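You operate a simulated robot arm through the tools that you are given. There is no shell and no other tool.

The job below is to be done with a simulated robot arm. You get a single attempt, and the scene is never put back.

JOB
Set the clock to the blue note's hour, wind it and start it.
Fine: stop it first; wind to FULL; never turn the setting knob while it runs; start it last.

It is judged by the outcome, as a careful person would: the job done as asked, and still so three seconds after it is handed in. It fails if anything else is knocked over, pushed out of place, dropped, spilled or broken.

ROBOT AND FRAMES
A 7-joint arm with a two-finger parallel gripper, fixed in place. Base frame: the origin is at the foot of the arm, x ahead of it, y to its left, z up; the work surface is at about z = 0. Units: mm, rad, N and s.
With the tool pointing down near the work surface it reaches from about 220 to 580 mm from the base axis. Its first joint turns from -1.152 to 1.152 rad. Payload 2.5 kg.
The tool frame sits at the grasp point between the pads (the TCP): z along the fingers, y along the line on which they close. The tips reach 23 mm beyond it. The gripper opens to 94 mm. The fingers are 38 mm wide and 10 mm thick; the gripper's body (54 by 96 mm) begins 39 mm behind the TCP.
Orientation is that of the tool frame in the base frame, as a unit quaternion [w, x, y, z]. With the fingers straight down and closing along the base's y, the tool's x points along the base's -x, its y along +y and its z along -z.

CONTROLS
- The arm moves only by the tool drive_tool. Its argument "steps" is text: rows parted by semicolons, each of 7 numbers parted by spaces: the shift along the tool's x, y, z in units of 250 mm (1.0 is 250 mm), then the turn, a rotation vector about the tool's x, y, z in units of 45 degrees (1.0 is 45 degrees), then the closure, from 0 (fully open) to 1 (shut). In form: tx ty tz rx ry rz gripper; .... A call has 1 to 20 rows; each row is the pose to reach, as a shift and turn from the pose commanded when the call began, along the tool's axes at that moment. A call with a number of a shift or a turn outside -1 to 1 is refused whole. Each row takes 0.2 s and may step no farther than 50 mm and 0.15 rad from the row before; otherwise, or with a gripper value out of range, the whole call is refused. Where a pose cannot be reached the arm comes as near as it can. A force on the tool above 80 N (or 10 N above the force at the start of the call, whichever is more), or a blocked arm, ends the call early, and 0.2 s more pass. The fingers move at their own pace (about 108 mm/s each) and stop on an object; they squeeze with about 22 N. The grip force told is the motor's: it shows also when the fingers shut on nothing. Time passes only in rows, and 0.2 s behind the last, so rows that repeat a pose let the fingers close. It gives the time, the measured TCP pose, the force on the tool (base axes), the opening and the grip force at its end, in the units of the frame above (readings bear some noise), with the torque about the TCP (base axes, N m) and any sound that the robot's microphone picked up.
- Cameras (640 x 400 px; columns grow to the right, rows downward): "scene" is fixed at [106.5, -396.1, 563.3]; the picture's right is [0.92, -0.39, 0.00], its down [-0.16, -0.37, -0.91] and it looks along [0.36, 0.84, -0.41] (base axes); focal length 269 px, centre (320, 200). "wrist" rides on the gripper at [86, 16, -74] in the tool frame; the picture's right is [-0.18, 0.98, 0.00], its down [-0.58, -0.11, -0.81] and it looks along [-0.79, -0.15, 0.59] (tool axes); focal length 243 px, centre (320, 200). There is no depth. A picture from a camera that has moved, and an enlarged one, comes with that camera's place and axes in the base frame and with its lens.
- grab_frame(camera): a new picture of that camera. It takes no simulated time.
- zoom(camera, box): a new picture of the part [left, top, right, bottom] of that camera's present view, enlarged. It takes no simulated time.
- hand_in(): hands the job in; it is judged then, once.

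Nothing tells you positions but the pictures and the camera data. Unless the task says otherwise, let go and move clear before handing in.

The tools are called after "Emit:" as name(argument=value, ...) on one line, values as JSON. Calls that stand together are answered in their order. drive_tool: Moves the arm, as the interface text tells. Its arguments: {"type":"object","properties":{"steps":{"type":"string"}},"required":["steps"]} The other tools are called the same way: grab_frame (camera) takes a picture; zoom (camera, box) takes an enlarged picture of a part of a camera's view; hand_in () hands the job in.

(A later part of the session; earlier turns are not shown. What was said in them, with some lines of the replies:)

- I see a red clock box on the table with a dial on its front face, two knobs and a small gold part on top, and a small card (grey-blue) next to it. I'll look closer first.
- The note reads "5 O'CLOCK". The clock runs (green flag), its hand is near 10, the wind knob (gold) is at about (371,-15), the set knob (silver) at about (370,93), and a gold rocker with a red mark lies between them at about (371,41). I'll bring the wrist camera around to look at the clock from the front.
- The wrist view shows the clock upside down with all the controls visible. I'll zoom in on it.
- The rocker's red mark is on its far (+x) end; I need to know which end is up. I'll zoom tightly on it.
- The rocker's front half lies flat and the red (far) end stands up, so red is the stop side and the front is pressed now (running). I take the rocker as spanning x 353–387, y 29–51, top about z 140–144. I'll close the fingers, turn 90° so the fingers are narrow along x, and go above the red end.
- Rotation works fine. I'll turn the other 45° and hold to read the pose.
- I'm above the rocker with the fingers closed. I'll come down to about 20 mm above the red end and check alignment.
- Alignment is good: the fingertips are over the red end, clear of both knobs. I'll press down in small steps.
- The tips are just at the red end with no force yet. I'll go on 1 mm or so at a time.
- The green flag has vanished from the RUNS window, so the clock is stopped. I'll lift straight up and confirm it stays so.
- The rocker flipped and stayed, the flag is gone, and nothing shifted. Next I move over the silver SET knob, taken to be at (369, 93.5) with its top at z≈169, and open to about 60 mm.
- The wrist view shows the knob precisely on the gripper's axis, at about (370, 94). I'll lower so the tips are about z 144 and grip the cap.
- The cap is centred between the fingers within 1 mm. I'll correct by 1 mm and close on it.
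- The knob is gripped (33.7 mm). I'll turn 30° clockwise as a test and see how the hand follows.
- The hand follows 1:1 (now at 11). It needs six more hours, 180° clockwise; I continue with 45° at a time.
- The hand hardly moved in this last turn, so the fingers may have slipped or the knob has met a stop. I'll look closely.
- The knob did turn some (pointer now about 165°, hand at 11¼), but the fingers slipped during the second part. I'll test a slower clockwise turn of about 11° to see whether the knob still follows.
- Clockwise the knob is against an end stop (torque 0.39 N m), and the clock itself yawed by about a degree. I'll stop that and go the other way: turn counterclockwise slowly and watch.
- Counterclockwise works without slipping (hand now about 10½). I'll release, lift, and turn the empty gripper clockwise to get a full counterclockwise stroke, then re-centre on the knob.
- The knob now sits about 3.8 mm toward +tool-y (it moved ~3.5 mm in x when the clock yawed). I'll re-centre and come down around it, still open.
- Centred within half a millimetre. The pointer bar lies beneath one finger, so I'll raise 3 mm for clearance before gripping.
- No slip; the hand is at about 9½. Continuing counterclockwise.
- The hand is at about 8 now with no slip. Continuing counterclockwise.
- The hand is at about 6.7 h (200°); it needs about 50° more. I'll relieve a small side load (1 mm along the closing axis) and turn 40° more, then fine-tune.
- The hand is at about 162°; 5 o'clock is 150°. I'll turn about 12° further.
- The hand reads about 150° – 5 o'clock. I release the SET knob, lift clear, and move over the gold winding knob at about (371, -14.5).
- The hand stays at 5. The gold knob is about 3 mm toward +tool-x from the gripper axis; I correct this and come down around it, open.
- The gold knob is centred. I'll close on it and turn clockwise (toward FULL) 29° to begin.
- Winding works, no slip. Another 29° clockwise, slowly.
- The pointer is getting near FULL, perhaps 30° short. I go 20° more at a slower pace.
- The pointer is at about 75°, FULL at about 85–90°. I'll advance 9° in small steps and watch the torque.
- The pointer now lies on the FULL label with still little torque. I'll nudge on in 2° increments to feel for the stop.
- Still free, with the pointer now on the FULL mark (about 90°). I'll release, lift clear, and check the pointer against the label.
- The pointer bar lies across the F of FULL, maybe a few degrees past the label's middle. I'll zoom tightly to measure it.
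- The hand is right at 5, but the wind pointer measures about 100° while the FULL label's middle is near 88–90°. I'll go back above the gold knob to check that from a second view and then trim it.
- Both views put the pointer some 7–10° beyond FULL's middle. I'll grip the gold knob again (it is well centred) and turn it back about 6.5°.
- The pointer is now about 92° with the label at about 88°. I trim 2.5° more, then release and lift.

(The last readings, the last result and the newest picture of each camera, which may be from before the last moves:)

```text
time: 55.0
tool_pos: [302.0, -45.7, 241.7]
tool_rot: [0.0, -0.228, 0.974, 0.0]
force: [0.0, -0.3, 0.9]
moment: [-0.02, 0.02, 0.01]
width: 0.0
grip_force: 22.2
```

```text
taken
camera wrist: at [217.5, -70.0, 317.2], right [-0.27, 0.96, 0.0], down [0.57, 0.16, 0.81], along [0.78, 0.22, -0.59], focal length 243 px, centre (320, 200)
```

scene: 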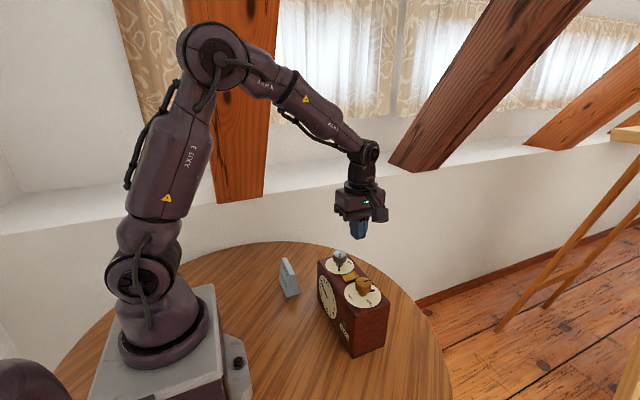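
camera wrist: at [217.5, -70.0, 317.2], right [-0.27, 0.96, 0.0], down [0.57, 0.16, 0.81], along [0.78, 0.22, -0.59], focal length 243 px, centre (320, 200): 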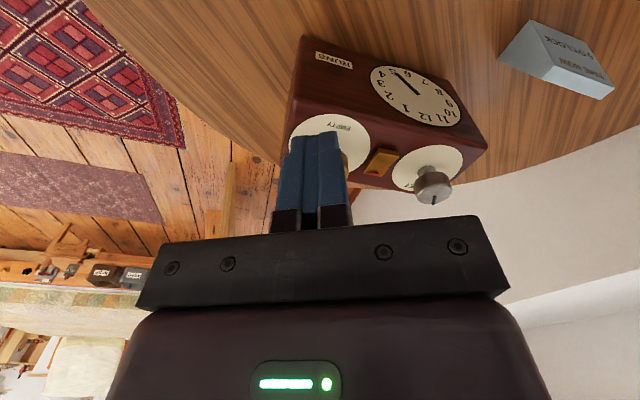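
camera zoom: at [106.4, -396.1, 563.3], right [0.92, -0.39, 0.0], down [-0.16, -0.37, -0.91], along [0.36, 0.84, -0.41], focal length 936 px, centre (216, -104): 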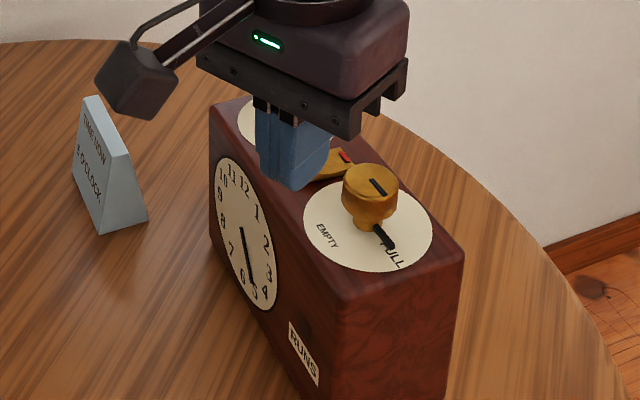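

The pointer now lies at about 91° against FULL at about 88–90°, and the hand reads 5. Last comes the start: I move over the rocker's front end at about (357, 39.5), turning the closed fingers back across.

Emit:
drive_tool(steps="-0.06 0.035 -0.02 0 0 -0.16 1;-0.12 0.07 -0.02 0 0 -0.32 1;-0.18 0.105 -0.02 0 0 -0.48 1;-0.24 0.14 -0.02 0 0 -0.64 1;-0.3 0.175 -0.02 0 0 -0.8 1;-0.35 0.208 -0.02 0 0 -0.96 1;-0.35 0.208 -0.02 0 0 -0.96 1")

Emit:
drive_tool(steps="0 0 0 0 0 -0.15 1;0 0 0 0 0 -0.3 1;0 0 0 0 0 -0.454 1;0 0 0.1 0 0 -0.454 1;0 0 0.2 0 0 -0.454 1;0 0 0.23 0 0 -0.454 1;0 0 0.23 0 0 -0.454 1")

Emit:
zoom(camera="scene", box=[320, 230, 400, 310])

Emit:
zoom(camera="wrist", box=[240, 60, 400, 220])

```text
time: 56.6
tool_pos: [357.0, 38.5, 247.6]
tool_rot: [-0.001, -0.571, 0.821, -0.001]
force: [0.3, -0.5, -0.9]
moment: [-0.01, -0.01, -0.01]
width: 0.0
grip_force: 22.6
```

```text
time: 58.2
tool_pos: [357.8, 38.9, 191.7]
tool_rot: [0.0, 0.707, -0.707, 0.0]
force: [-0.3, -0.6, 0.1]
moment: [-0.01, 0.02, 0.01]
width: 0.0
grip_force: 22.0
```

```text
5.00 times, centred on (360, 270) of scene
camera zoom: at [106.5, -396.1, 563.3], right [0.92, -0.39, 0.0], down [-0.16, -0.37, -0.91], along [0.36, 0.84, -0.41], focal length 1345 px, centre (120, -150)
```

zoom: 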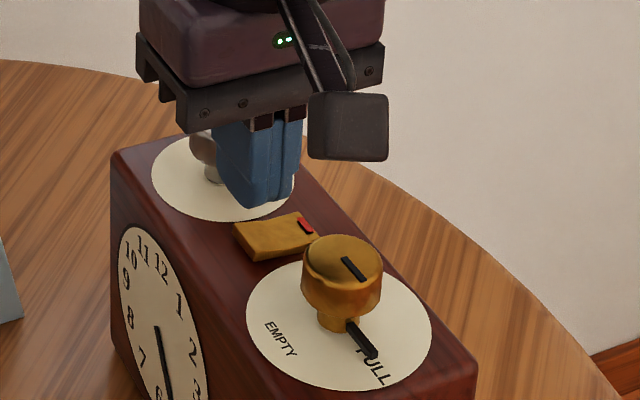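

```text
2.50 times, centred on (320, 140) of wrist
camera zoom: at [341.8, -48.3, 266.6], right [-0.98, 0.18, 0.0], down [0.11, 0.58, 0.81], along [0.15, 0.79, -0.59], focal length 606 px, centre (320, 350)
```

zoom: 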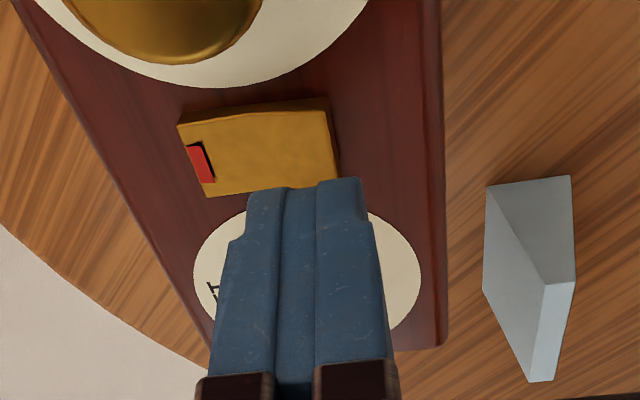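

The fingertips are above the rocker's raised front end, clear of both knobs. I'll press down gently.

Emit:
drive_tool(steps="0 0 0.03 0 0 0 1;0 0 0.06 0 0 0 1;0 0 0.08 0 0 0 1;0 0 0.096 0 0 0 1;0 0 0.096 0 0 0 1")

Emit:
drive_tool(steps="0 0 0.006 0 0 0 1;0 0 0.012 0 0 0 1;0 0 0.018 0 0 0 1;0 0 0.018 0 0 0 1")

Emit:
zoom(camera="scene", box=[310, 245, 390, 345])

```text
time: 59.4
tool_pos: [358.5, 39.3, 168.4]
tool_rot: [0.0, 0.707, -0.707, 0.0]
force: [0.5, -0.7, 0.1]
moment: [-0.02, -0.02, -0.01]
width: 0.1
grip_force: 22.3
```

```text
time: 60.4
tool_pos: [357.1, 39.1, 164.8]
tool_rot: [0.0, 0.707, -0.707, 0.001]
force: [-21.6, -2.5, 52.8]
moment: [-0.05, 0.02, 0.0]
width: 0.0
grip_force: 21.7
```

```text
4.00 times, centred on (350, 295) of scene
camera zoom: at [106.2, -396.1, 563.3], right [0.92, -0.39, 0.0], down [-0.16, -0.37, -0.91], along [0.36, 0.84, -0.41], focal length 1076 px, centre (200, -180)
```

zoom: 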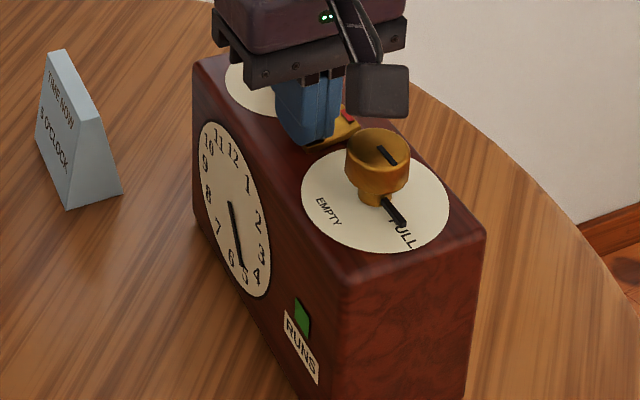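

The green flag is up: the clock runs. The press force is 53 N, so I lift straight off at once and back away to a clear place.

Emit:
drive_tool(steps="0 0 -0.02 0 0 0 1;0 0 -0.08 0 0 0 1;0 0 -0.2 0 0 0 1;0 0 -0.4 0 0 0 1;0 0 -0.5 0 0 0 1;0 0.15 -0.6 0 0 0 1;0 0.3 -0.7 0 0 0 1;0 0.3 -0.7 0 0 0 1")

Emit:
grab_frame(camera="scene")

Emit:
zoom(camera="scene", box=[300, 235, 400, 365])

Emit:
zoom(camera="scene", box=[312, 270, 344, 320])

Emit:
zoom(camera="scene", box=[338, 262, 380, 308])

```text
time: 62.2
tool_pos: [284.7, 38.5, 338.7]
tool_rot: [0.0, 0.708, -0.706, 0.001]
force: [-0.6, 1.2, 0.3]
moment: [0.03, -0.06, 0.02]
width: 0.2
grip_force: 22.6
```

```text
taken
```

scene: 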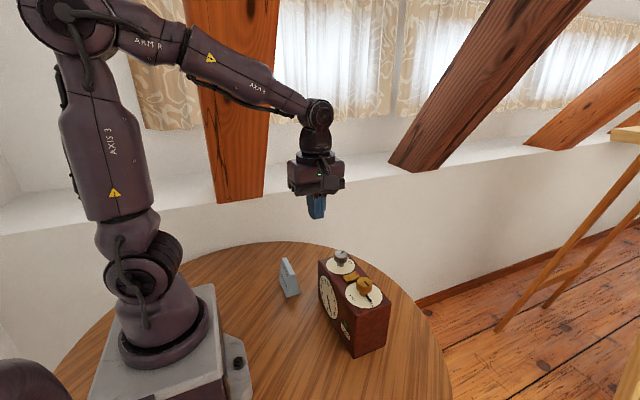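

```text
3.08 times, centred on (350, 300) of scene
camera zoom: at [106.4, -396.1, 563.3], right [0.92, -0.39, 0.0], down [-0.16, -0.37, -0.91], along [0.36, 0.84, -0.41], focal length 828 px, centre (228, -108)
```

zoom: 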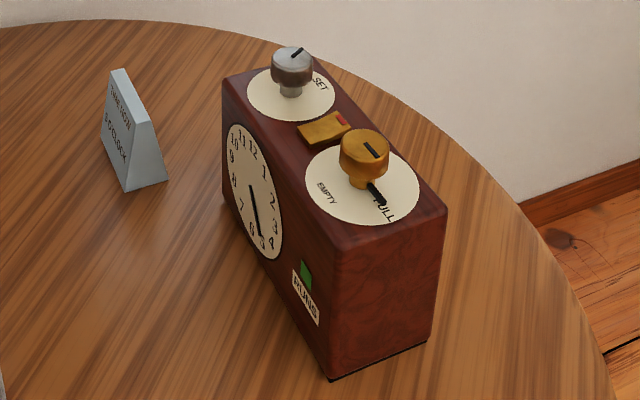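

```text
8.00 times, centred on (328, 295) of scene
camera zoom: at [106.4, -396.1, 563.3], right [0.92, -0.39, 0.0], down [-0.16, -0.37, -0.91], along [0.36, 0.84, -0.41], focal length 2152 px, centre (256, -560)
```

zoom: 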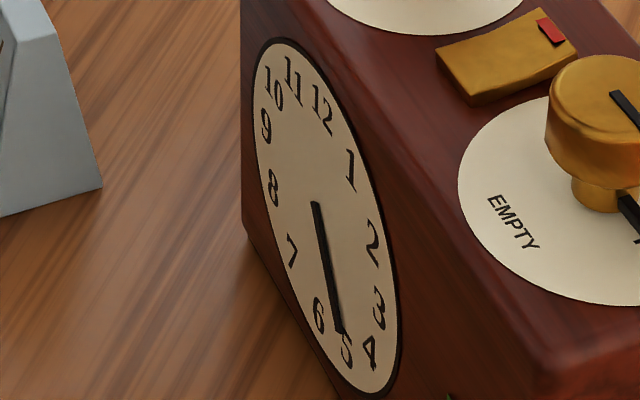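

```text
8.70 times, centred on (359, 285) of scene
camera zoom: at [106.4, -396.1, 563.3], right [0.92, -0.39, 0.0], down [-0.16, -0.37, -0.91], along [0.36, 0.84, -0.41], focal length 2339 px, centre (-19, -539)
```

zoom: 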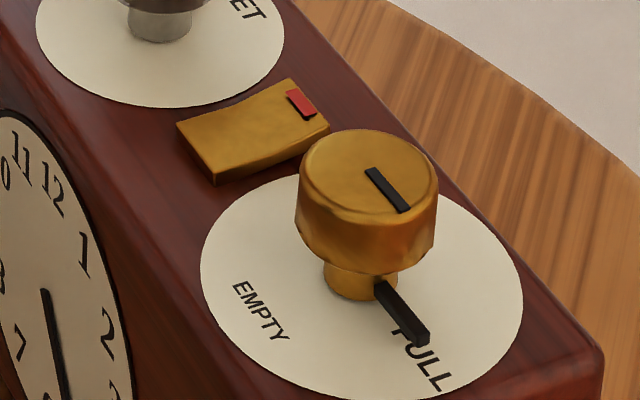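

The clock runs (green flag up), its hand is at 5, the wind pointer is on FULL, and the note is undisturbed. The clock itself shifted only a few millimetres. The arm is clear, so I hand in.

Emit:
hand_in()

```text
The job is handed in.
```

The clock is set to 5 o'clock as the blue note says, wound to FULL and running. I've handed the job in, but no verdict came back.

- **Order:** I pressed the red end of the rocker to stop the clock before touching the setting knob, and started the clock last. The green RUNS flag was gone the whole time I was setting and winding, and came back up at the end.
- **Setting:** The hand sits within about a degree or two of 5. I first turned the knob clockwise from 10 and met an end stop just past 11, so I set it by turning counterclockwise instead.
- **Winding:** I felt no stop at FULL and went about 10° past the middle of the label, so I turned the knob back. The pointer now lies on the label, within about 3° of its middle.
- **Clock moved slightly:** When the setting knob hit its end stop, the whole clock turned by about 1–2° and its setting-knob end slid 3–4 mm. I did not push it back. Nothing else on the table looks moved.
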